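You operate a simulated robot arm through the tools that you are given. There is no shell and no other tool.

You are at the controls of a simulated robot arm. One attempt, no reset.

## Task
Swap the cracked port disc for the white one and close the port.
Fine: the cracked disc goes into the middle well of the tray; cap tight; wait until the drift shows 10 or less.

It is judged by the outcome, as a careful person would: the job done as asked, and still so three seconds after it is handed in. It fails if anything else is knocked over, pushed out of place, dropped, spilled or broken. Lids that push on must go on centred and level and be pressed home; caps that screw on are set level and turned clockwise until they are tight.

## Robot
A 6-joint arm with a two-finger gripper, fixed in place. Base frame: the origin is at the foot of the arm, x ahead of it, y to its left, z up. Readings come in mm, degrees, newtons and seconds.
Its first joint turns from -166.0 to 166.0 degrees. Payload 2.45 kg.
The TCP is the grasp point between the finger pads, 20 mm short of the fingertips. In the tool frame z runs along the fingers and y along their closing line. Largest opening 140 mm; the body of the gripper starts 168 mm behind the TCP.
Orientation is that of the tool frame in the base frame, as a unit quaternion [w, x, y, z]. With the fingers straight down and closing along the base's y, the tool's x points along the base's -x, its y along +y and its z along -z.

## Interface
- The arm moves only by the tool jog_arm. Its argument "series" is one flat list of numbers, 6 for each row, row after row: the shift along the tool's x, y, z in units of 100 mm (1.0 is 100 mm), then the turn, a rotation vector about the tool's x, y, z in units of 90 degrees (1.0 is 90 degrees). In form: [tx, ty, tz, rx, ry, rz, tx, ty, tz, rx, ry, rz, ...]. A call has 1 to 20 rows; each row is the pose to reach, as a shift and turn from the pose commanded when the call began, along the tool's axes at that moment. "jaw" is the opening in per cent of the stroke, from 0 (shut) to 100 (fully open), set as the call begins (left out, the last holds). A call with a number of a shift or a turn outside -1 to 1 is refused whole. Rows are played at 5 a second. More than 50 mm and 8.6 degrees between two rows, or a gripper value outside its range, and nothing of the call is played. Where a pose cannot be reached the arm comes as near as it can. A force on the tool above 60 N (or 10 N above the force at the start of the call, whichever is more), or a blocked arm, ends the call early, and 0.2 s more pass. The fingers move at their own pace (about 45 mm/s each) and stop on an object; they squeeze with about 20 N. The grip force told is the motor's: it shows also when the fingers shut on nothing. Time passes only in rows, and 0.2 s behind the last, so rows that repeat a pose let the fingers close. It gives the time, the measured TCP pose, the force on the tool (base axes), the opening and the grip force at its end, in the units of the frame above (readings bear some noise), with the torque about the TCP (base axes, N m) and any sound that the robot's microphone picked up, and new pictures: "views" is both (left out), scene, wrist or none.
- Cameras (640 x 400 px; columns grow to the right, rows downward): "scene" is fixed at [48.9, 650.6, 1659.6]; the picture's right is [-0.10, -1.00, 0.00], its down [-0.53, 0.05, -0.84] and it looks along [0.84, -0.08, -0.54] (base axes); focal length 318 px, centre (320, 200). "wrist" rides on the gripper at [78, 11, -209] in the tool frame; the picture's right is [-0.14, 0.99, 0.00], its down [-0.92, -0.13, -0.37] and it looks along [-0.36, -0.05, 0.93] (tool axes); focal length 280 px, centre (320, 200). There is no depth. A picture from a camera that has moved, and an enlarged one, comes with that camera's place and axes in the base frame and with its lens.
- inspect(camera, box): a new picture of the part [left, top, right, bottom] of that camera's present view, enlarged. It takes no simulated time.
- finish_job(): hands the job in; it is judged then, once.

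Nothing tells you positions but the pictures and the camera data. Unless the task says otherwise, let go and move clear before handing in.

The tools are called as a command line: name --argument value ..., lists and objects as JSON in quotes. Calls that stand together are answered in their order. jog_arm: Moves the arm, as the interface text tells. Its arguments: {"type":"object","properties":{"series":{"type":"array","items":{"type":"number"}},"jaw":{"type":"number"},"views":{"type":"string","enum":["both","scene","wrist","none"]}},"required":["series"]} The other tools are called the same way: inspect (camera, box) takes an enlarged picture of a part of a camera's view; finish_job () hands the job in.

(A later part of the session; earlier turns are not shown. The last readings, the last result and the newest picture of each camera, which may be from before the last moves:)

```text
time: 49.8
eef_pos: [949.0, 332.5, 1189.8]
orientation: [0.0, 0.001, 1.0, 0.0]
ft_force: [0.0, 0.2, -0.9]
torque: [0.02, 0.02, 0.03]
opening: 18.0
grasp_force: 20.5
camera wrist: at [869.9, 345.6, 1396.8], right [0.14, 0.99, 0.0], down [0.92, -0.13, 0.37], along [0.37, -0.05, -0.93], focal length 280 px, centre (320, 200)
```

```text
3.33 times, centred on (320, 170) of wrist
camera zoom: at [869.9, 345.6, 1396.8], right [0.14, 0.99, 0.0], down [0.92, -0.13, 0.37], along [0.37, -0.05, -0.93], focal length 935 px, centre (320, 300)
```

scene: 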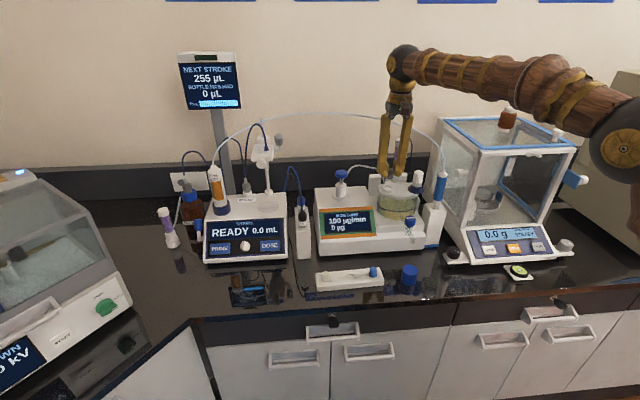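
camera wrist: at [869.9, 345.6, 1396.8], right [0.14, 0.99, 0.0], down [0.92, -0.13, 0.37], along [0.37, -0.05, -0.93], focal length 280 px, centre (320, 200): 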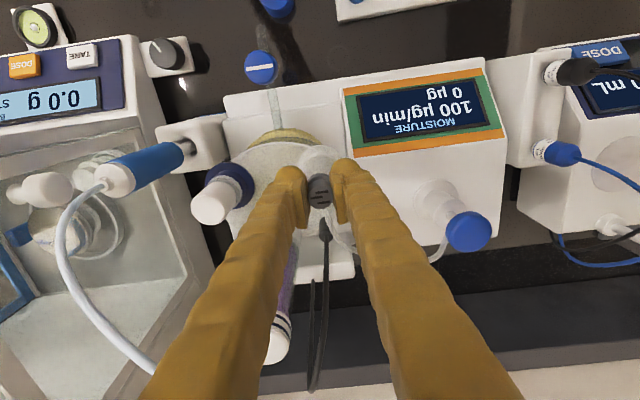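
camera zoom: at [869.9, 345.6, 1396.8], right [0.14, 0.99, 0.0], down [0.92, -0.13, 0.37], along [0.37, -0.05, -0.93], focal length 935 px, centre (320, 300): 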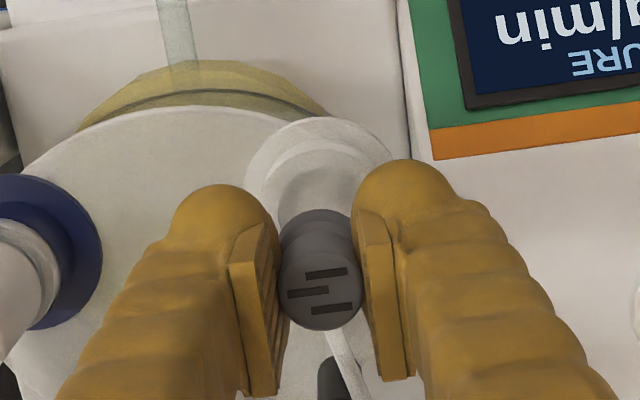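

The cracked disc is out and the port recess is empty. I'll carry it to above the middle tray well at about (750, 490).

jog_arm --series '[0.25, 0.1, -0.1, 0, 0, 0, 0.5, 0.2, -0.2, 0, 0, 0, 0.75, 0.35, -0.2, 0, 0, 0, 1.0, 0.5, -0.2, 0, 0, 0]' --views "none"

jog_arm --series '[0.25, 0.25, 0.1, 0, 0, 0, 0.5, 0.5, 0.3, 0, 0, 0, 0.75, 0.75, 0.6, 0, 0, 0, 0.99, 1.0, 0.9, 0, 0, 0]'

inspect --camera "wrist" --box '[240, 100, 400, 220]'

```text
time: 50.8
eef_pos: [848.7, 383.3, 1209.5]
orientation: [0.0, 0.0, 1.0, 0.001]
ft_force: [-0.6, -0.5, 0.1]
torque: [0.0, -0.03, -0.01]
opening: 17.6
grasp_force: 19.8
```

```text
time: 51.8
eef_pos: [751.2, 483.0, 1121.4]
orientation: [0.001, 0.001, 1.0, 0.002]
ft_force: [0.1, -0.2, -0.3]
torque: [0.0, 0.01, 0.01]
opening: 17.5
grasp_force: 20.2
camera wrist: at [672.6, 495.3, 1327.8], right [0.14, 0.99, 0.0], down [0.92, -0.13, 0.37], along [0.37, -0.05, -0.93], focal length 280 px, centre (320, 200)
```

scene: 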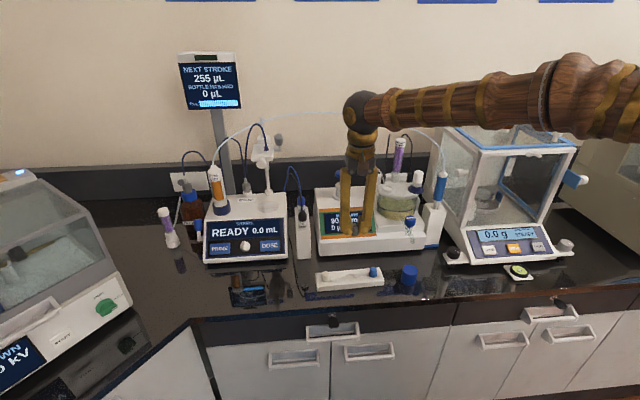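
wrist: 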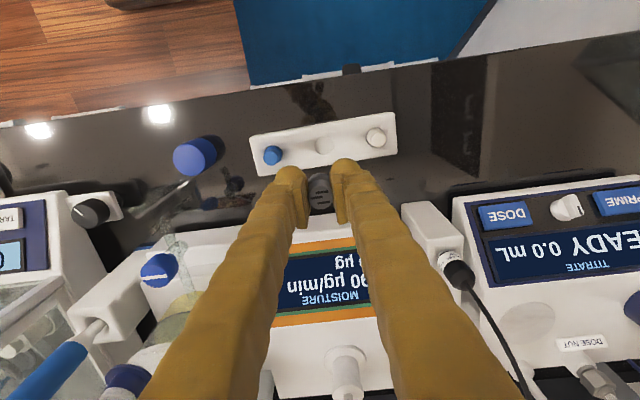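

```text
3.33 times, centred on (320, 160) of wrist
camera zoom: at [672.6, 495.3, 1327.8], right [0.14, 0.99, 0.0], down [0.92, -0.13, 0.37], along [0.37, -0.05, -0.93], focal length 935 px, centre (320, 333)
```

zoom: 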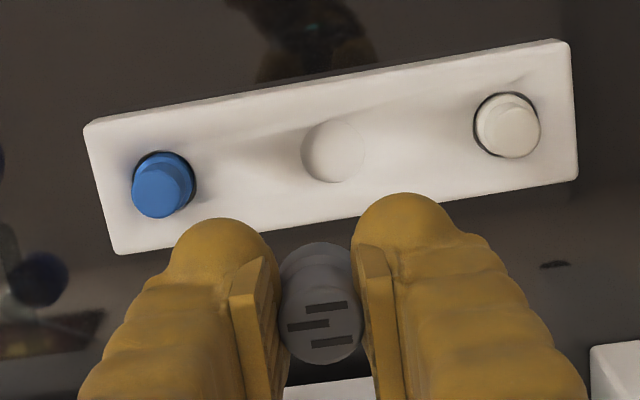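

The middle well is about 2 mm back and 6 mm left of the disc's axis. I'll correct and descend toward the tray in stages.

jog_arm --series '[0.021, 0.057, 0.3, 0, 0, 0, 0.021, 0.057, 0.65, 0, 0, 0, 0.021, 0.057, 1.0, 0, 0, 0]' --views "none"

jog_arm --series '[0, 0, 0.2, 0, 0, 0, 0, 0, 0.4, 0, 0, 0]'

inspect --camera "wrist" --box '[240, 100, 400, 220]'

inspect --camera "scene" --box '[310, 240, 390, 300]'

```text
time: 52.6
eef_pos: [748.3, 489.7, 1018.2]
orientation: [0.001, 0.001, 1.0, 0.002]
ft_force: [0.2, 0.3, -0.6]
torque: [0.01, -0.06, -0.02]
opening: 17.6
grasp_force: 20.0
```

```text
time: 53.2
eef_pos: [746.6, 489.7, 979.4]
orientation: [0.0, 0.001, 1.0, 0.001]
ft_force: [-0.5, 0.2, 0.2]
torque: [0.01, 0.01, -0.02]
opening: 17.6
grasp_force: 20.0
camera wrist: at [669.1, 501.6, 1186.2], right [0.14, 0.99, 0.0], down [0.92, -0.13, 0.37], along [0.37, -0.05, -0.93], focal length 280 px, centre (320, 200)
```

scene: 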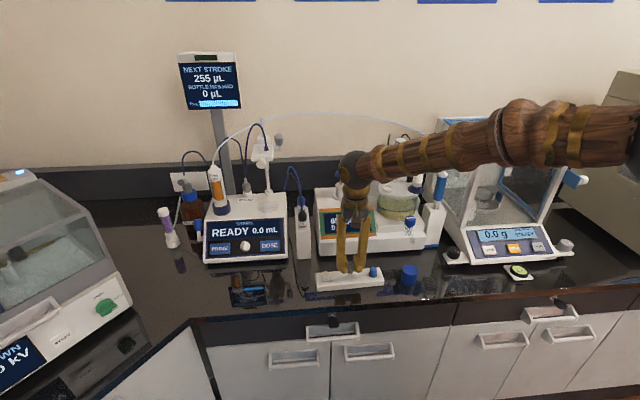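
wrist: 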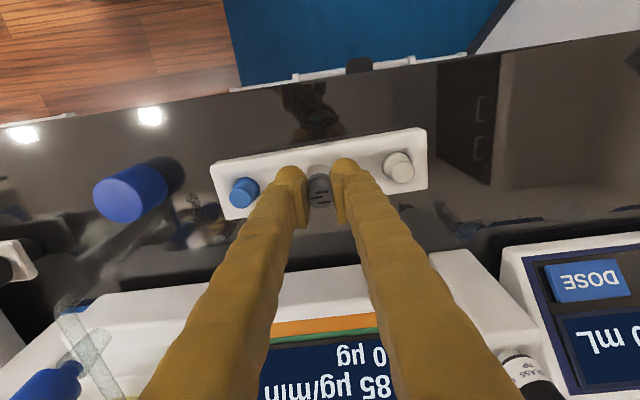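

```text
3.33 times, centred on (320, 160) of wrist
camera zoom: at [669.1, 501.6, 1186.2], right [0.14, 0.99, 0.0], down [0.92, -0.13, 0.37], along [0.37, -0.05, -0.93], focal length 935 px, centre (320, 333)
```

zoom: 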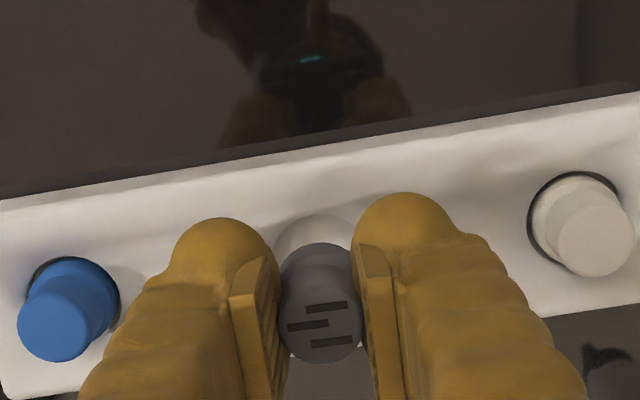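

```text
6.67 times, centred on (350, 270) of scene
camera zoom: at [48.9, 650.6, 1659.6], right [-0.1, -1.0, 0.0], down [-0.53, 0.05, -0.84], along [0.84, -0.08, -0.54], focal length 2123 px, centre (120, -267)
```

zoom: 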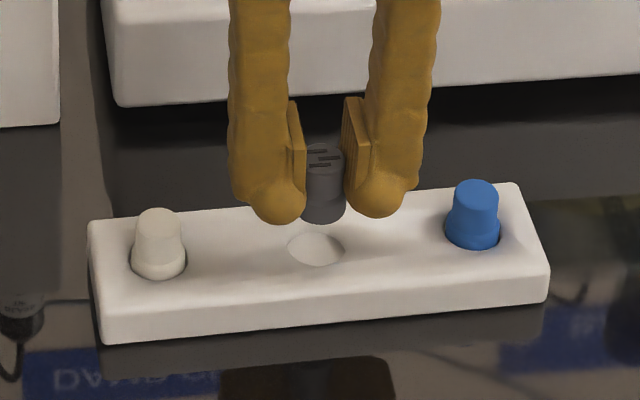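

I need a better look at the well's rim relative to the disc before lowering.

inspect --camera "wrist" --box '[290, 155, 354, 195]'

inspect --camera "scene" --box '[334, 255, 374, 285]'

```text
10.00 times, centred on (322, 175) of wrist
camera zoom: at [669.1, 501.6, 1186.2], right [0.14, 0.99, 0.0], down [0.92, -0.13, 0.37], along [0.37, -0.05, -0.93], focal length 2804 px, centre (300, 450)
```

zoom: 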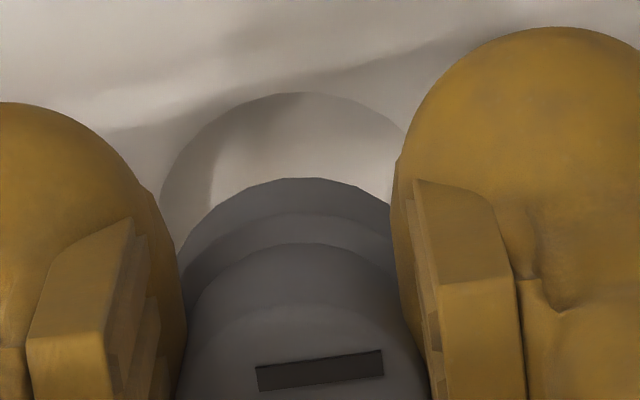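

```text
13.33 times, centred on (354, 270) of scene
camera zoom: at [48.9, 650.6, 1659.6], right [-0.1, -1.0, 0.0], down [-0.53, 0.05, -0.84], along [0.84, -0.08, -0.54], focal length 4246 px, centre (-133, -733)
```

zoom: 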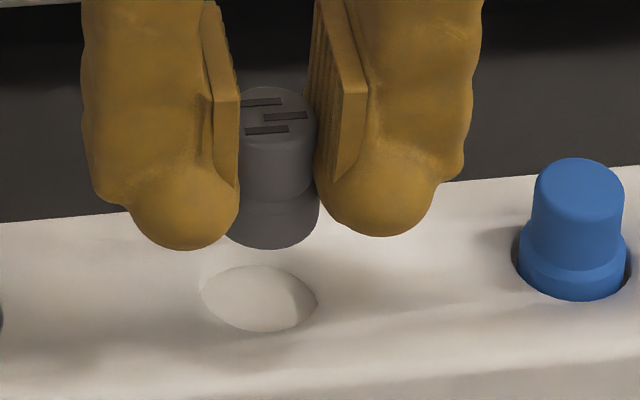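

The well is about 2–3 mm further forward than the disc. I'll shift forward 2.4 mm and lower 20 mm, then look again.

jog_arm --series '[-0.024, 0, 0.05, 0, 0, 0, -0.024, 0, 0.12, 0, 0, 0, -0.024, 0, 0.2, 0, 0, 0]'

inspect --camera "wrist" --box '[290, 155, 354, 195]'

inspect --camera "scene" --box '[334, 255, 374, 285]'

```text
time: 54.0
eef_pos: [750.4, 490.1, 959.0]
orientation: [0.001, 0.001, 1.0, 0.002]
ft_force: [-0.3, 0.5, -0.9]
torque: [-0.01, 0.0, 0.02]
opening: 17.6
grasp_force: 19.8
camera wrist: at [672.1, 502.2, 1167.3], right [0.14, 0.99, 0.0], down [0.92, -0.13, 0.37], along [0.37, -0.05, -0.93], focal length 280 px, centre (320, 200)
```

scene: 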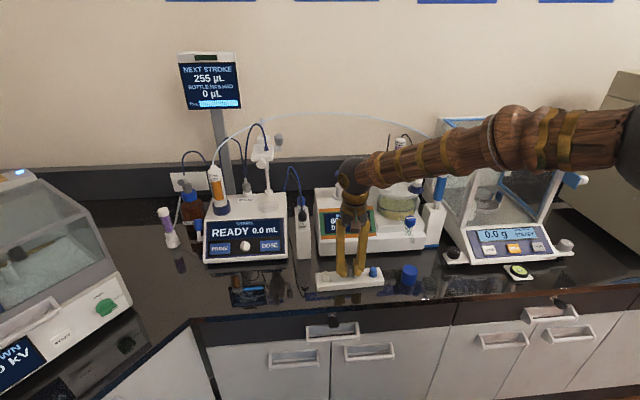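
wrist: 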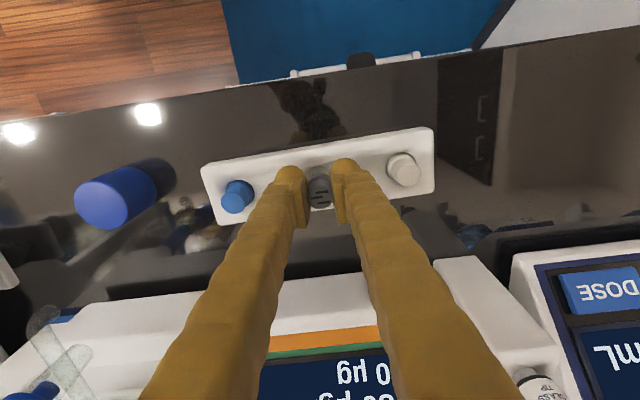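

```text
10.00 times, centred on (322, 175) of wrist
camera zoom: at [672.1, 502.2, 1167.3], right [0.14, 0.99, 0.0], down [0.92, -0.13, 0.37], along [0.37, -0.05, -0.93], focal length 2804 px, centre (300, 450)
```

zoom: 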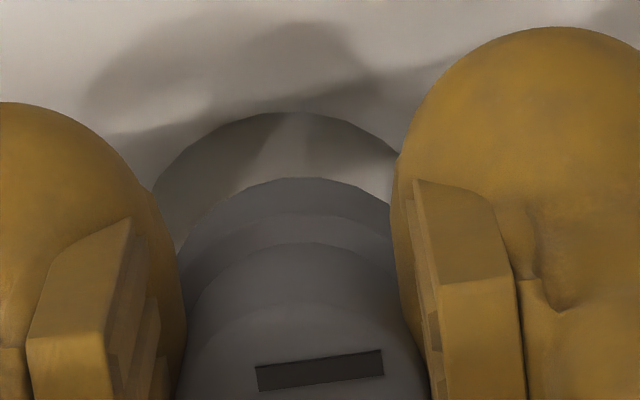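

```text
13.33 times, centred on (354, 270) of scene
camera zoom: at [48.9, 650.6, 1659.6], right [-0.1, -1.0, 0.0], down [-0.53, 0.05, -0.84], along [0.84, -0.08, -0.54], focal length 4246 px, centre (-133, -733)
```

zoom: 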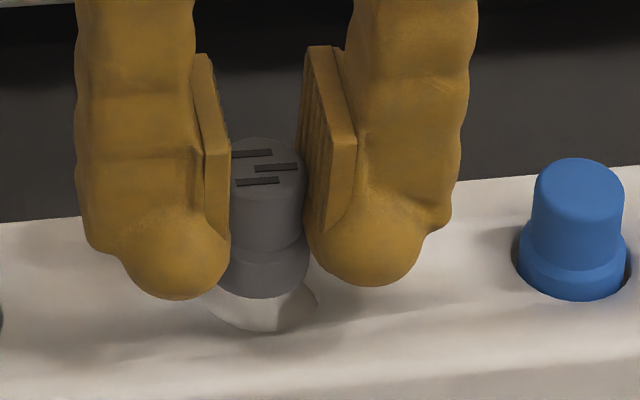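

The disc and well now line up within about half a millimetre in both views. I'll lower slowly and watch for contact.

jog_arm --series '[0, 0, 0.04, 0, 0, 0, 0, 0, 0.08, 0, 0, 0, 0, 0, 0.1, 0, 0, 0]' --views "none"

inspect --camera "scene" --box '[334, 255, 374, 285]'

inspect --camera "wrist" --box '[290, 155, 354, 195]'

```text
time: 54.8
eef_pos: [751.4, 490.6, 948.8]
orientation: [0.0, 0.0, 1.0, 0.001]
ft_force: [-3.3, 1.5, 2.5]
torque: [0.04, 0.05, 0.05]
opening: 17.5
grasp_force: 20.1
```

```text
13.33 times, centred on (354, 270) of scene
camera zoom: at [48.9, 650.6, 1659.6], right [-0.1, -1.0, 0.0], down [-0.53, 0.05, -0.84], along [0.84, -0.08, -0.54], focal length 4246 px, centre (-133, -733)
```

zoom: 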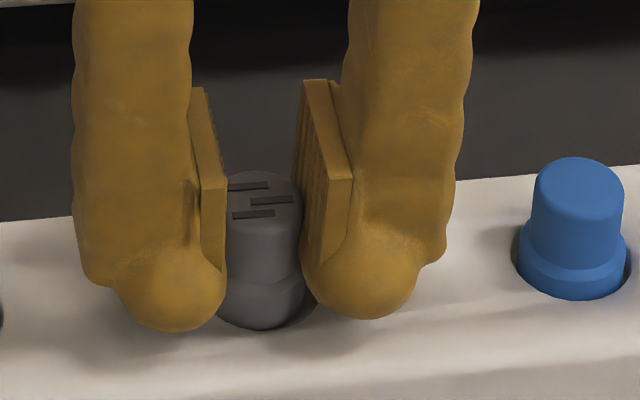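

```text
10.00 times, centred on (322, 175) of wrist
camera zoom: at [672.5, 502.6, 1156.6], right [0.14, 0.99, 0.0], down [0.92, -0.13, 0.37], along [0.37, -0.05, -0.93], focal length 2804 px, centre (300, 450)
```

zoom: 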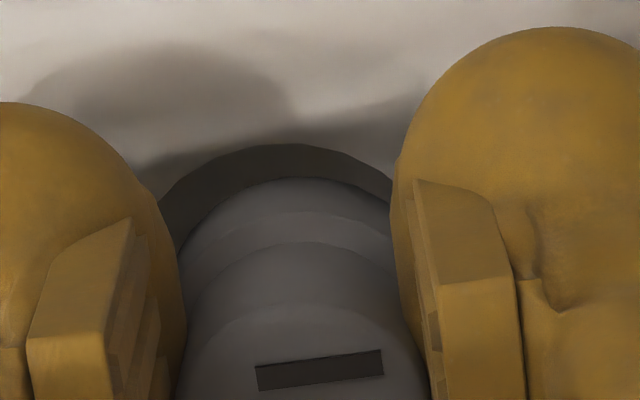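

Light contact is starting, with a small push toward −x. I'll nudge back 0.5 mm and continue down 1 mm at a time.

jog_arm --series '[0.006, -0.002, 0, 0, 0, 0, 0.006, -0.002, 0.01, 0, 0, 0]' --views "none"

jog_arm --series '[0, 0, 0.01, 0, 0, 0]' --views "none"

```text
time: 55.4
eef_pos: [749.2, 490.5, 947.2]
orientation: [0.001, 0.001, 1.0, 0.001]
ft_force: [-0.1, 0.5, -0.2]
torque: [0.03, 0.03, 0.0]
opening: 17.6
grasp_force: 19.4
```

```text
time: 55.8
eef_pos: [749.3, 491.8, 946.2]
orientation: [0.001, 0.0, 1.0, 0.001]
ft_force: [0.4, 0.4, 0.0]
torque: [0.0, 0.01, -0.01]
opening: 17.9
grasp_force: 20.0
```

The contact cleared and the disc is entering the well freely. I'll keep lowering in 1 mm steps until it seats.

jog_arm --series '[0, 0, 0.01, 0, 0, 0]' --views "none"

jog_arm --series '[0, 0, 0.01, 0, 0, 0]' --views "none"

jog_arm --series '[0, 0, 0.01, 0, 0, 0]' --views "wrist"

inspect --camera "scene" --box '[334, 255, 374, 285]'

```text
time: 56.2
eef_pos: [750.6, 491.9, 946.2]
orientation: [0.001, 0.001, 1.0, 0.001]
ft_force: [-3.5, -2.5, 10.3]
torque: [-0.07, 0.12, -0.05]
opening: 17.5
grasp_force: 20.0
```

```text
time: 56.6
eef_pos: [749.9, 490.5, 947.6]
orientation: [0.002, 0.0, 1.0, -0.001]
ft_force: [-2.5, -2.2, 24.3]
torque: [-0.09, 0.02, -0.02]
opening: 17.4
grasp_force: 20.0
```

```text
time: 57.0
eef_pos: [750.7, 492.1, 946.4]
orientation: [0.001, 0.001, 1.0, 0.002]
ft_force: [-0.4, -1.1, 37.7]
torque: [-0.06, -0.11, 0.03]
opening: 17.5
grasp_force: 20.6
camera wrist: at [672.0, 502.6, 1152.8], right [0.14, 0.99, 0.0], down [0.92, -0.13, 0.37], along [0.37, -0.05, -0.93], focal length 280 px, centre (320, 200)
```

wrist: 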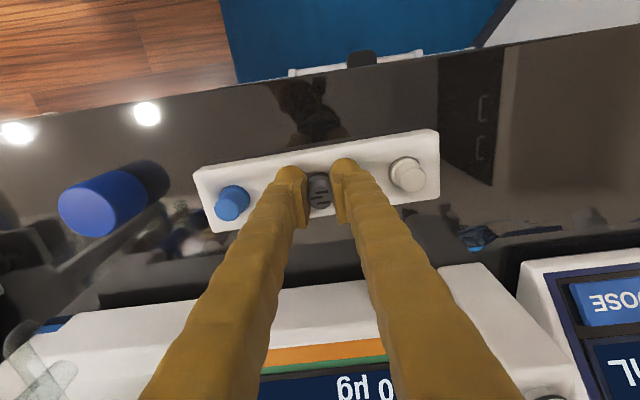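

```text
13.33 times, centred on (354, 270) of scene
camera zoom: at [48.9, 650.6, 1659.6], right [-0.1, -1.0, 0.0], down [-0.53, 0.05, -0.84], along [0.84, -0.08, -0.54], focal length 4246 px, centre (-133, -733)
```

zoom: 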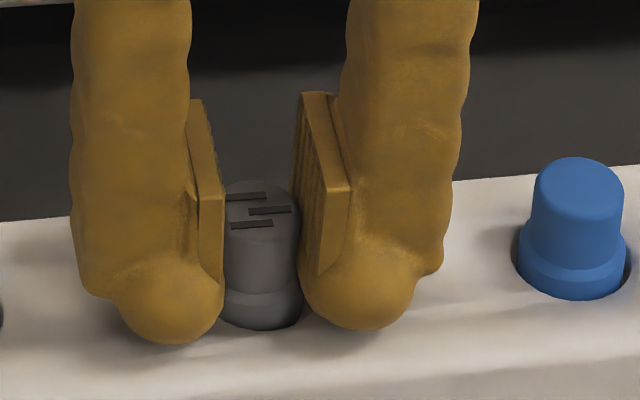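

There's firm vertical contact (about 38 N). I'll check closely whether the disc is actually seated in the well compared to the blue one.

inspect --camera "wrist" --box '[290, 155, 354, 195]'

inspect --camera "scene" --box '[314, 255, 390, 300]'

```text
10.00 times, centred on (322, 175) of wrist
camera zoom: at [672.0, 502.6, 1152.8], right [0.14, 0.99, 0.0], down [0.92, -0.13, 0.37], along [0.37, -0.05, -0.93], focal length 2804 px, centre (300, 450)
```

zoom: 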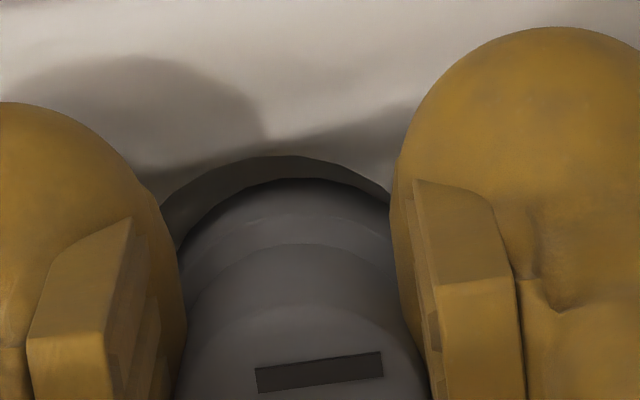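

```text
8.42 times, centred on (352, 278) of scene
camera zoom: at [48.9, 650.6, 1659.6], right [-0.1, -1.0, 0.0], down [-0.53, 0.05, -0.84], along [0.84, -0.08, -0.54], focal length 2682 px, centre (50, -453)
```

zoom: 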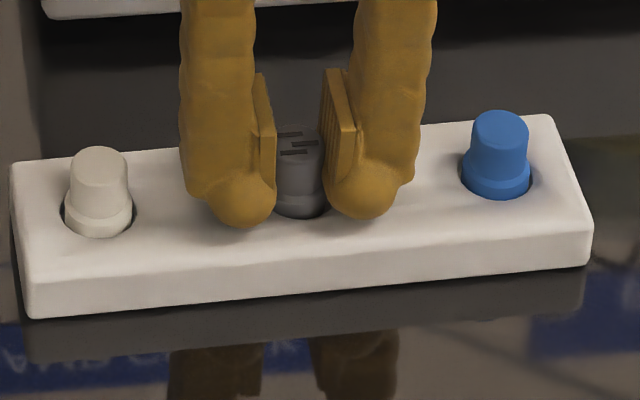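

The gray disc's top lines up with the white and blue ones, so it's seated in the middle well. I'll ease off the push, open the jaw and rise.

jog_arm --series '[0, 0, -0.02, 0, 0, 0]' --views "none"

jog_arm --series '[0, 0, 0, 0, 0, 0, 0, 0, 0, 0, 0, 0, 0, 0, 0, 0, 0, 0]' --jaw 29 --views "none"

jog_arm --series '[0, 0, -0.1, 0, 0, 0, 0, 0, -0.25, 0, 0, 0, 0, 0, -0.45, 0, 0, 0, 0, 0, -0.65, 0, 0, 0]'

inspect --camera "scene" --box '[314, 255, 390, 300]'

inspect --camera "wrist" --box '[200, 100, 440, 250]'

```text
time: 57.4
eef_pos: [749.8, 491.7, 944.3]
orientation: [0.001, 0.001, 1.0, 0.001]
ft_force: [7.3, 2.2, 25.5]
torque: [0.05, -0.26, 0.03]
opening: 17.4
grasp_force: 19.7
```

```text
time: 58.2
eef_pos: [750.2, 490.9, 944.7]
orientation: [0.0, 0.001, 1.0, 0.0]
ft_force: [0.8, -0.8, 0.0]
torque: [0.01, 0.03, -0.03]
opening: 40.6
grasp_force: 0.0
```

```text
time: 59.2
eef_pos: [751.4, 490.7, 1013.8]
orientation: [0.001, 0.001, 1.0, 0.001]
ft_force: [-1.0, -0.6, 0.2]
torque: [-0.02, -0.02, -0.01]
opening: 40.6
grasp_force: 0.0
camera wrist: at [672.8, 502.8, 1220.2], right [0.14, 0.99, 0.0], down [0.92, -0.13, 0.37], along [0.37, -0.05, -0.93], focal length 280 px, centre (320, 200)
```

scene: 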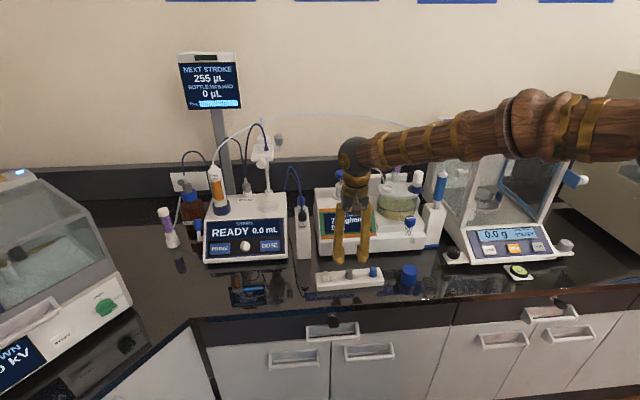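
wrist: 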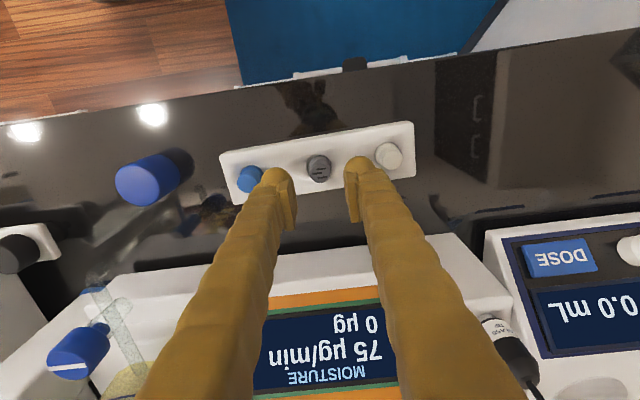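

```text
8.42 times, centred on (352, 278) of scene
camera zoom: at [48.9, 650.6, 1659.6], right [-0.1, -1.0, 0.0], down [-0.53, 0.05, -0.84], along [0.84, -0.08, -0.54], focal length 2682 px, centre (50, -453)
```

zoom: 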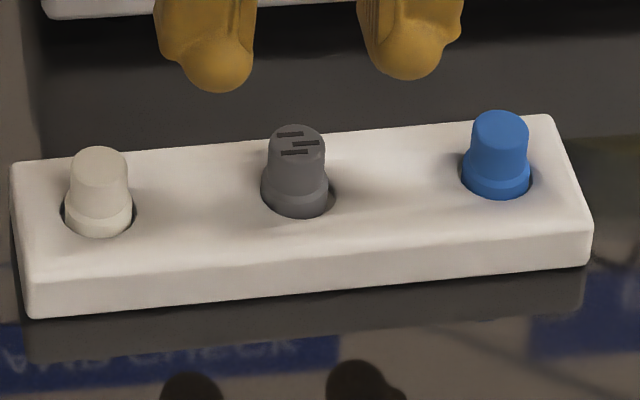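

```text
2.67 times, centred on (320, 175) of wrist
camera zoom: at [672.8, 502.8, 1220.2], right [0.14, 0.99, 0.0], down [0.92, -0.13, 0.37], along [0.37, -0.05, -0.93], focal length 748 px, centre (320, 267)
```

zoom: 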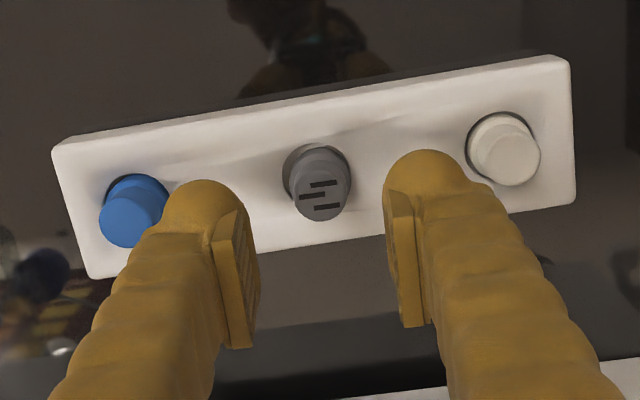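

The cracked disc sits properly in the middle well. Next I'll move over the white disc at about y 562 and check centring.

jog_arm --series '[0, 0.25, 0, 0, 0, 0, 0.01, 0.5, 0, 0, 0, 0, 0.015, 0.72, 0, 0, 0, 0]'

inspect --camera "wrist" --box '[260, 120, 380, 200]'

inspect --camera "scene" --box '[306, 240, 370, 290]'

```text
time: 60.0
eef_pos: [749.6, 562.9, 1010.1]
orientation: [0.0, 0.002, 1.0, 0.0]
ft_force: [-0.7, -0.3, -0.5]
torque: [0.0, 0.0, -0.01]
opening: 40.6
grasp_force: 0.1
camera wrist: at [671.0, 574.8, 1218.5], right [0.14, 0.99, 0.0], down [0.92, -0.13, 0.37], along [0.37, -0.05, -0.93], focal length 280 px, centre (320, 200)
```

scene: 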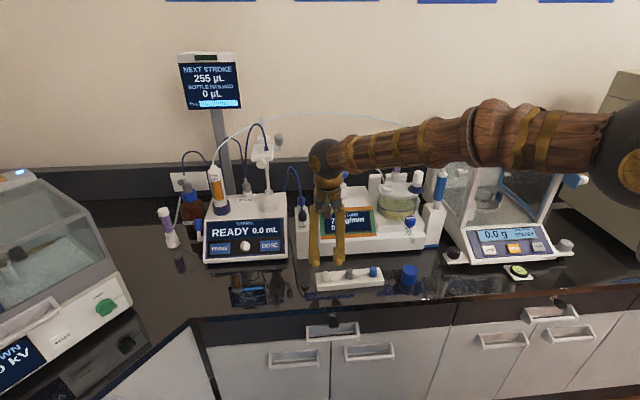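
wrist: 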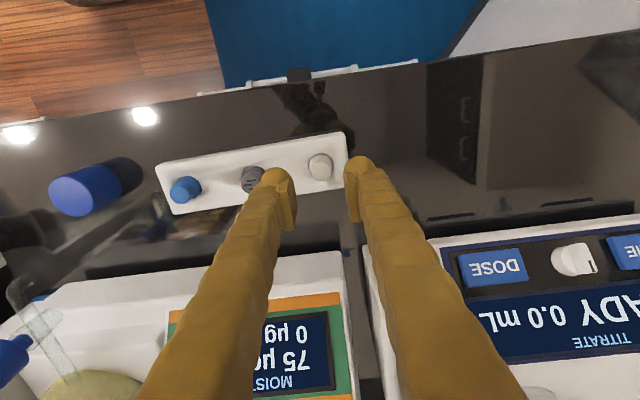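

```text
5.00 times, centred on (320, 160) of wrist
camera zoom: at [671.0, 574.8, 1218.5], right [0.14, 0.99, 0.0], down [0.92, -0.13, 0.37], along [0.37, -0.05, -0.93], focal length 1402 px, centre (320, 400)
```

zoom: 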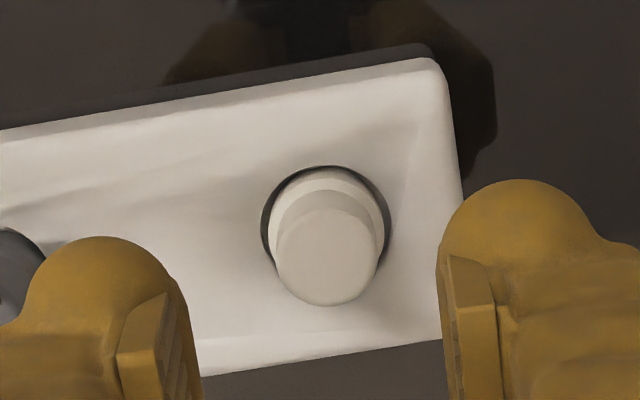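

```text
8.00 times, centred on (338, 265) of scene
camera zoom: at [48.9, 650.6, 1659.6], right [-0.1, -1.0, 0.0], down [-0.53, 0.05, -0.84], along [0.84, -0.08, -0.54], focal length 2548 px, centre (176, -320)
```

zoom: 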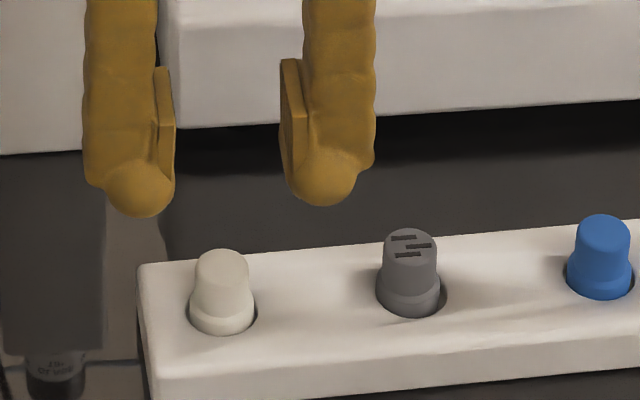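

The white disc is about 2 mm off the tool axis in x and y. I'll correct and descend to the same grip height used for the gray one.

jog_arm --series '[0.018, 0.019, 0.1, 0, 0, 0, 0.018, 0.019, 0.25, 0, 0, 0, 0.018, 0.019, 0.4, 0, 0, 0]'

inspect --camera "wrist" --box '[260, 130, 380, 210]'

inspect --camera "scene" --box '[306, 250, 354, 290]'

```text
time: 60.8
eef_pos: [748.4, 565.5, 969.3]
orientation: [0.0, 0.001, 1.0, 0.001]
ft_force: [-0.4, -0.4, -0.7]
torque: [0.01, -0.03, 0.03]
opening: 40.3
grasp_force: 0.0
camera wrist: at [669.5, 576.3, 1177.7], right [0.14, 0.99, 0.0], down [0.92, -0.13, 0.37], along [0.37, -0.05, -0.93], focal length 280 px, centre (320, 200)
```

scene: 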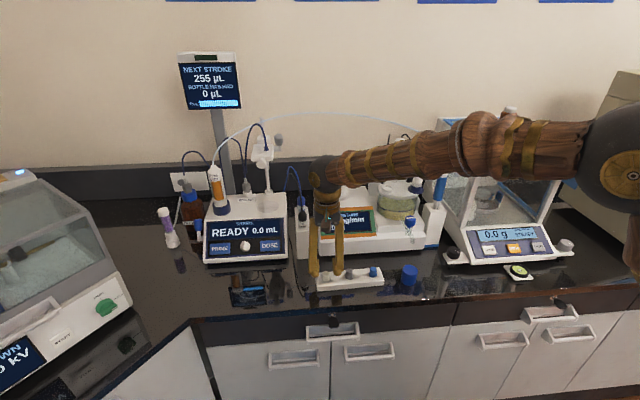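
wrist: 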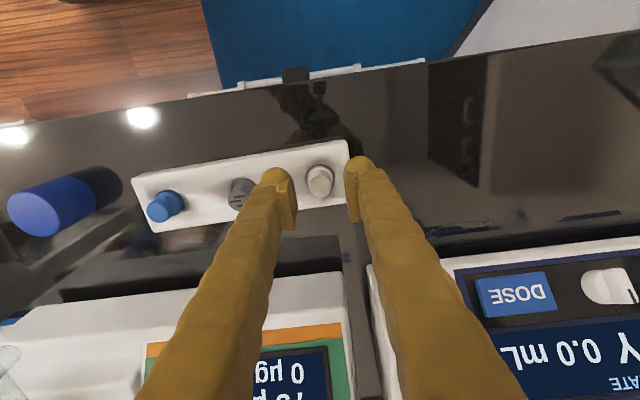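

```text
5.00 times, centred on (320, 170) of wrist
camera zoom: at [669.5, 576.3, 1177.7], right [0.14, 0.99, 0.0], down [0.92, -0.13, 0.37], along [0.37, -0.05, -0.93], focal length 1402 px, centre (320, 350)
```

zoom: 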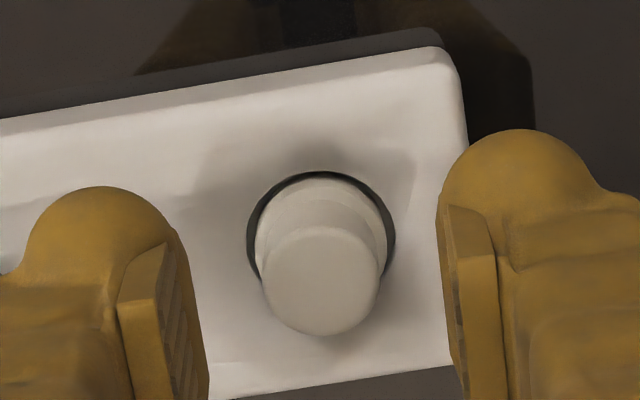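

```text
10.00 times, centred on (330, 270) of scene
camera zoom: at [48.9, 650.6, 1659.6], right [-0.1, -1.0, 0.0], down [-0.53, 0.05, -0.84], along [0.84, -0.08, -0.54], focal length 3185 px, centre (220, -500)
```

zoom: 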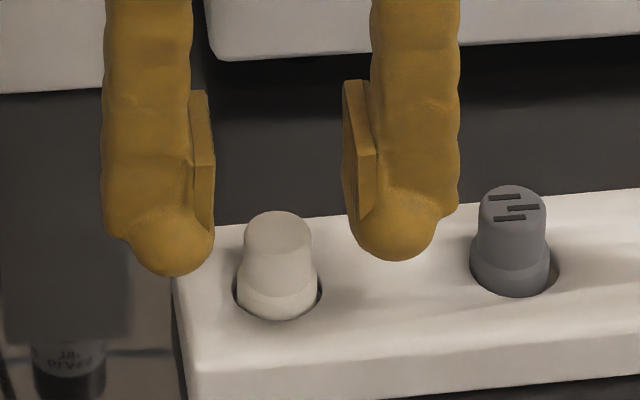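

The white knob is centred to within a fraction of a millimetre. I'll descend to grip height and close.

jog_arm --series '[0, 0, 0.08, 0, 0, 0, 0, 0, 0.16, 0, 0, 0, 0, 0, 0.22, 0, 0, 0, 0, 0, 0.25, 0, 0, 0]' --views "none"

jog_arm --series '[0, 0, 0, 0, 0, 0, 0, 0, 0, 0, 0, 0, 0, 0, 0, 0, 0, 0, 0, 0, 0, 0, 0, 0]' --jaw 0

inspect --camera "wrist" --box '[260, 150, 380, 230]'

inspect --camera "scene" --box '[306, 250, 354, 290]'

```text
time: 61.8
eef_pos: [748.0, 565.0, 946.3]
orientation: [0.001, 0.001, 1.0, 0.001]
ft_force: [0.3, -0.2, 0.4]
torque: [0.0, -0.01, 0.03]
opening: 40.5
grasp_force: 0.1
```

```text
time: 62.8
eef_pos: [747.5, 565.2, 945.6]
orientation: [0.0, 0.001, 1.0, 0.0]
ft_force: [0.1, -0.4, -1.1]
torque: [-0.01, 0.01, -0.01]
opening: 17.9
grasp_force: 20.0
camera wrist: at [669.1, 576.8, 1153.7], right [0.14, 0.99, 0.0], down [0.92, -0.13, 0.37], along [0.37, -0.05, -0.93], focal length 280 px, centre (320, 200)
```

scene: 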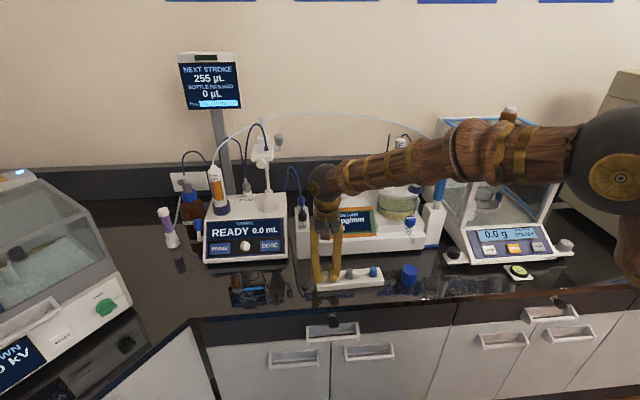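
wrist: 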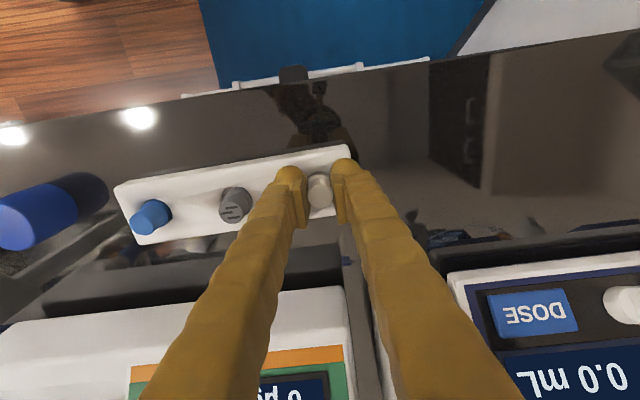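

```text
5.00 times, centred on (320, 190) of wrist
camera zoom: at [669.1, 576.8, 1153.7], right [0.14, 0.99, 0.0], down [0.92, -0.13, 0.37], along [0.37, -0.05, -0.93], focal length 1402 px, centre (320, 250)
```

zoom: 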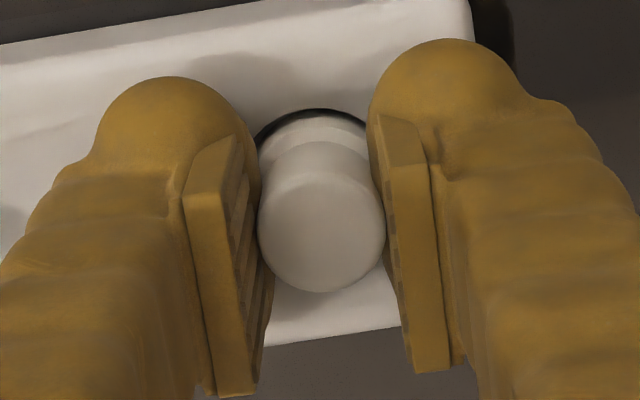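

```text
10.00 times, centred on (330, 270) of scene
camera zoom: at [48.9, 650.6, 1659.6], right [-0.1, -1.0, 0.0], down [-0.53, 0.05, -0.84], along [0.84, -0.08, -0.54], focal length 3185 px, centre (220, -500)
```

zoom: 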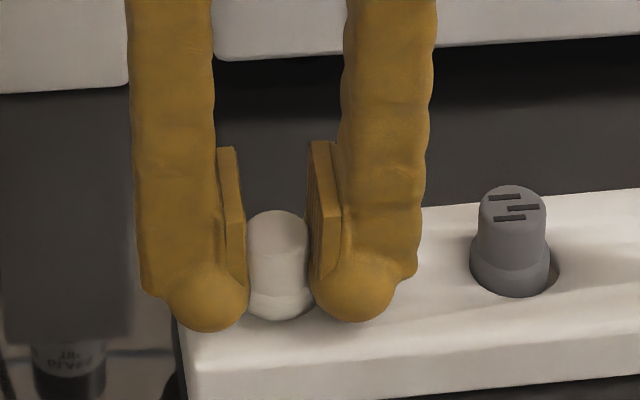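

The white disc is gripped cleanly at 17.9 mm. I'll lift it straight up and retrace the path toward the port.

jog_arm --series '[0, 0, -0.05, 0, 0, 0, 0, 0, -0.15, 0, 0, 0, 0, 0, -0.4, 0, 0, 0, 0, 0, -0.7, 0, 0, 0, 0, 0, -1.0, 0, 0, 0]'

inspect --camera "scene" --box '[306, 210, 386, 290]'

jog_arm --series '[0, 0, -0.35, 0, 0, 0, 0, 0, -0.7, 0, 0, 0, 0, 0, -1.0, 0, 0, 0]' --views "none"

jog_arm --series '[-0.2, -0.2, -0.3, 0, 0, 0, -0.45, -0.45, -0.6, 0, 0, 0, -0.7, -0.7, -0.6, 0, 0, 0, -1.0, -1.0, -0.6, 0, 0, 0]' --views "none"

jog_arm --series '[-0.25, -0.25, 0, 0, 0, 0, -0.5, -0.5, 0, 0, 0, 0, -0.75, -0.75, 0, 0, 0, 0, -1.0, -1.0, 0, 0, 0, 0]'

```text
time: 64.0
eef_pos: [747.9, 566.2, 1047.6]
orientation: [0.0, 0.001, 1.0, 0.001]
ft_force: [0.0, 0.1, 0.0]
torque: [0.04, -0.02, 0.0]
opening: 17.6
grasp_force: 19.9
camera wrist: at [669.5, 577.6, 1255.1], right [0.14, 0.99, 0.0], down [0.92, -0.13, 0.37], along [0.37, -0.05, -0.93], focal length 280 px, centre (320, 200)
```

scene: 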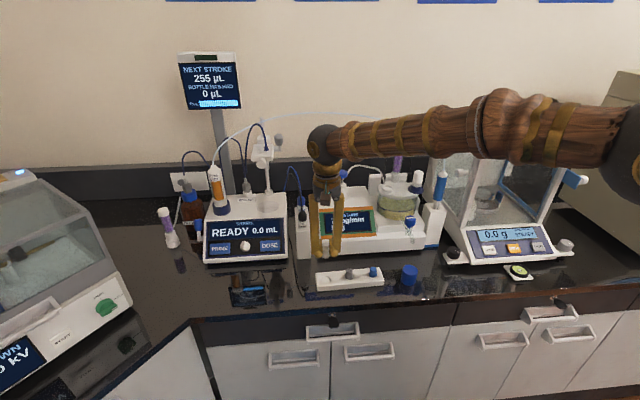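
wrist: 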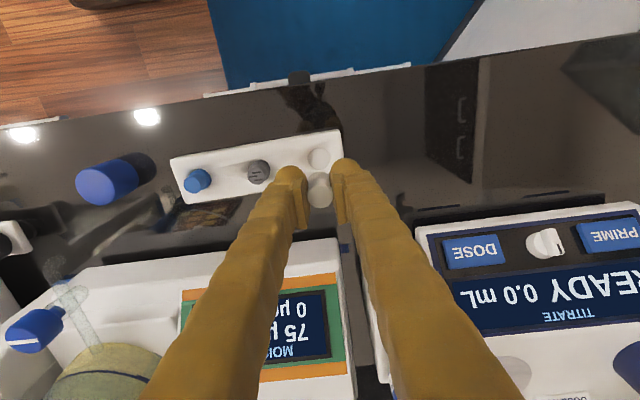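

```text
5.00 times, centred on (346, 250) of scene
camera zoom: at [48.9, 650.6, 1659.6], right [-0.1, -1.0, 0.0], down [-0.53, 0.05, -0.84], along [0.84, -0.08, -0.54], focal length 1592 px, centre (190, -50)
```

zoom: 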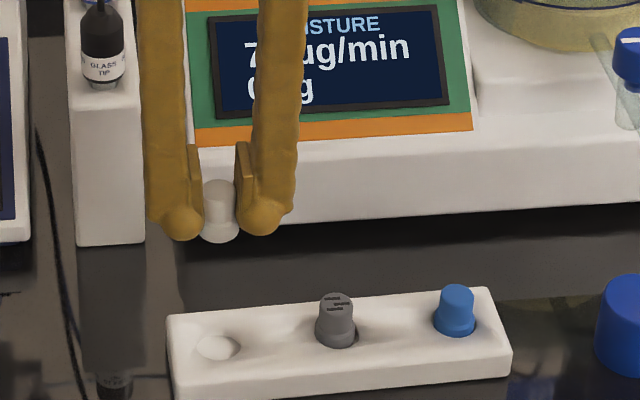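

```text
time: 64.8
eef_pos: [746.9, 565.8, 1147.4]
orientation: [0.001, 0.001, 1.0, 0.0]
ft_force: [0.4, -0.1, -0.3]
torque: [-0.02, 0.02, -0.01]
opening: 17.6
grasp_force: 19.8
```

```text
time: 65.8
eef_pos: [848.3, 465.6, 1205.6]
orientation: [0.0, 0.002, 1.0, 0.001]
ft_force: [0.9, 0.0, 0.5]
torque: [0.0, -0.04, -0.03]
opening: 17.6
grasp_force: 20.2
```

```text
time: 66.8
eef_pos: [947.1, 365.1, 1206.7]
orientation: [0.001, 0.001, 1.0, 0.001]
ft_force: [-0.8, 0.2, -0.5]
torque: [-0.07, -0.05, -0.02]
opening: 17.5
grasp_force: 20.6
camera wrist: at [869.9, 375.6, 1414.1], right [0.14, 0.99, 0.0], down [0.92, -0.13, 0.37], along [0.37, -0.05, -0.93], focal length 280 px, centre (320, 200)
```

scene: 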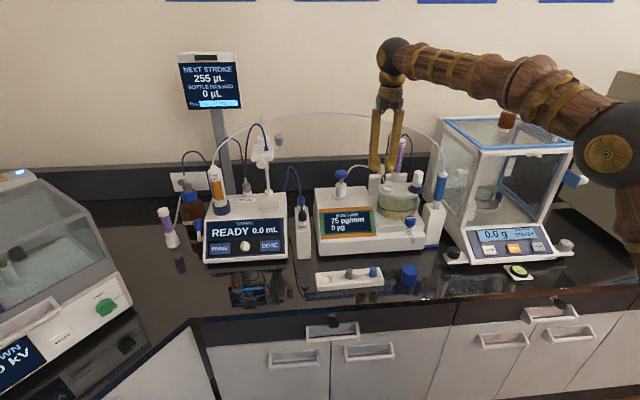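
wrist: 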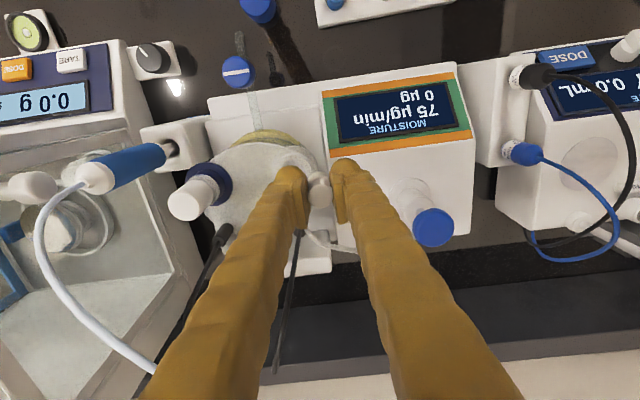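

The white disc is carried safely. I'll do the last 30 mm sideways to the port axis and come down partway to check alignment.

jog_arm --series '[-0.015, -0.15, 0, 0, 0, 0, -0.033, -0.294, 0, 0, 0, 0, -0.033, -0.294, 0.15, 0, 0, 0, -0.033, -0.294, 0.3, 0, 0, 0]'

inspect --camera "wrist" --box '[290, 150, 354, 190]'

inspect --camera "scene" --box '[370, 160, 418, 195]'

```text
time: 67.8
eef_pos: [949.5, 335.0, 1175.4]
orientation: [0.001, 0.001, 1.0, 0.001]
ft_force: [0.0, -0.5, 0.9]
torque: [0.0, 0.0, 0.02]
opening: 17.5
grasp_force: 19.3
camera wrist: at [871.7, 346.9, 1383.2], right [0.14, 0.99, 0.0], down [0.92, -0.13, 0.37], along [0.37, -0.05, -0.93], focal length 280 px, centre (320, 200)
```

scene: 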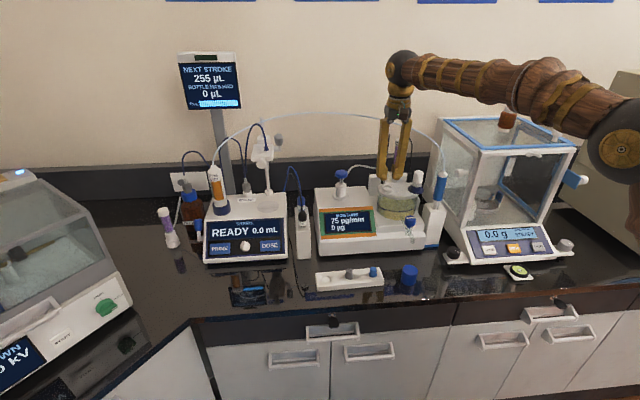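
wrist: 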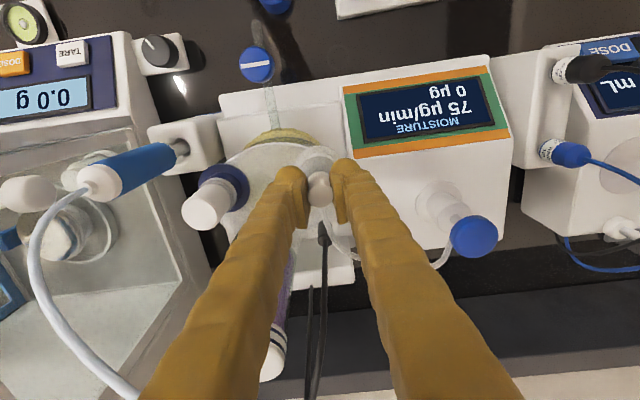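

```text
10.00 times, centred on (322, 170) of wrist
camera zoom: at [871.7, 346.9, 1383.2], right [0.14, 0.99, 0.0], down [0.92, -0.13, 0.37], along [0.37, -0.05, -0.93], focal length 2804 px, centre (300, 500)
```

zoom: 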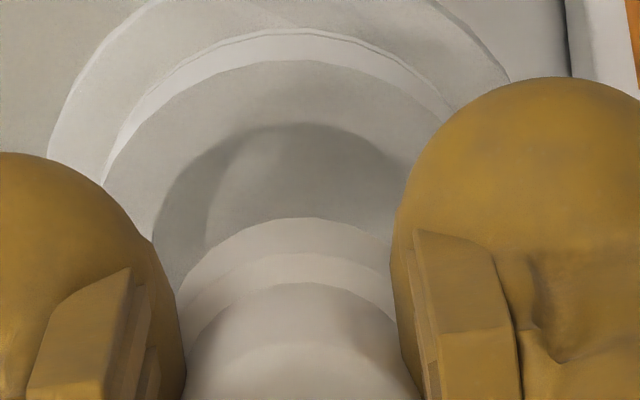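

```text
11.43 times, centred on (394, 178) of scene
camera zoom: at [48.9, 650.6, 1659.6], right [-0.1, -1.0, 0.0], down [-0.53, 0.05, -0.84], along [0.84, -0.08, -0.54], focal length 3640 px, centre (-526, 457)
```

zoom: 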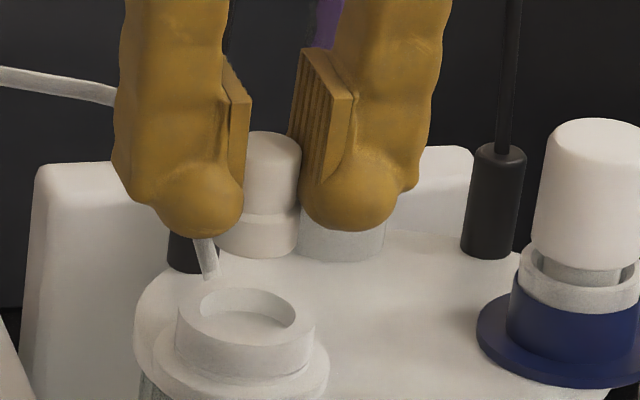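

The white disc looks aligned with the recess to within about 0.5 mm in both views. I'll lower to just above the rim and check once more.

jog_arm --series '[-0.004, 0, 0.08, 0, 0, 0, -0.004, 0, 0.16, 0, 0, 0, -0.004, 0, 0.23, 0, 0, 0]'

inspect --camera "wrist" --box '[290, 155, 354, 195]'

inspect --camera "scene" --box '[370, 160, 418, 195]'

```text
time: 68.6
eef_pos: [951.1, 333.8, 1152.4]
orientation: [0.0, 0.002, 1.0, 0.001]
ft_force: [0.1, -0.3, -0.9]
torque: [0.02, -0.03, 0.04]
opening: 17.8
grasp_force: 20.3
camera wrist: at [871.8, 346.0, 1360.9], right [0.14, 0.99, 0.0], down [0.92, -0.13, 0.37], along [0.37, -0.05, -0.93], focal length 280 px, centre (320, 200)
```

scene: 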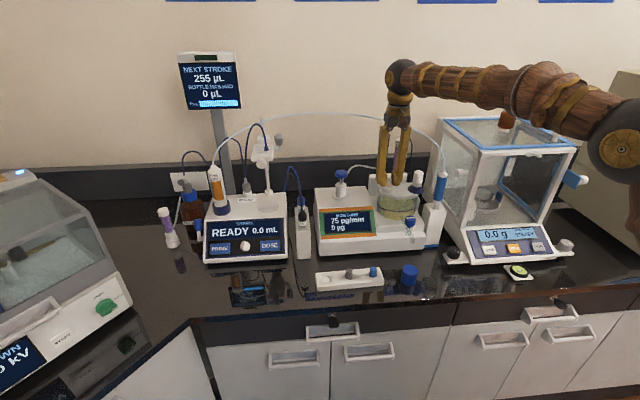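
wrist: 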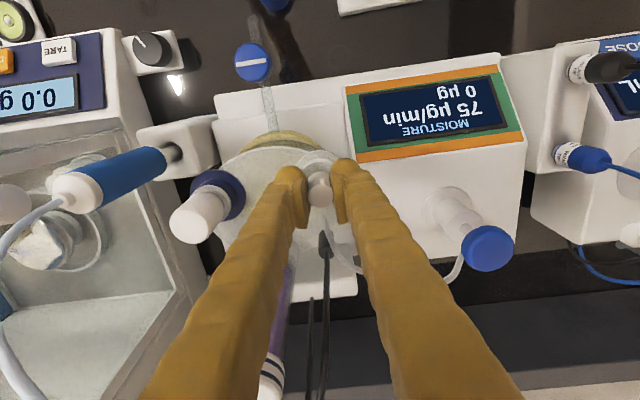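

```text
10.00 times, centred on (322, 175) of wrist
camera zoom: at [871.8, 346.0, 1360.9], right [0.14, 0.99, 0.0], down [0.92, -0.13, 0.37], along [0.37, -0.05, -0.93], focal length 2804 px, centre (300, 450)
```

zoom: 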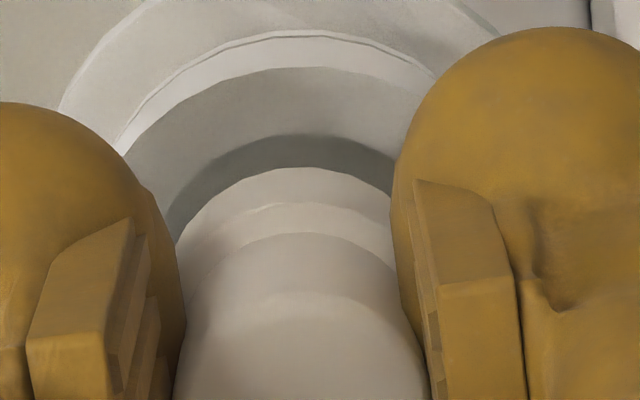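

```text
11.43 times, centred on (394, 178) of scene
camera zoom: at [48.9, 650.6, 1659.6], right [-0.1, -1.0, 0.0], down [-0.53, 0.05, -0.84], along [0.84, -0.08, -0.54], focal length 3640 px, centre (-526, 457)
```

zoom: 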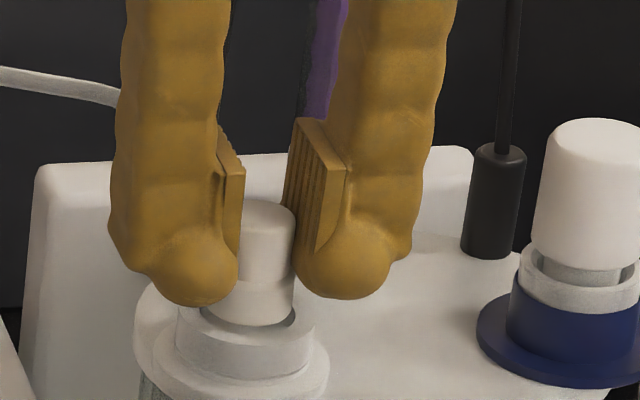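

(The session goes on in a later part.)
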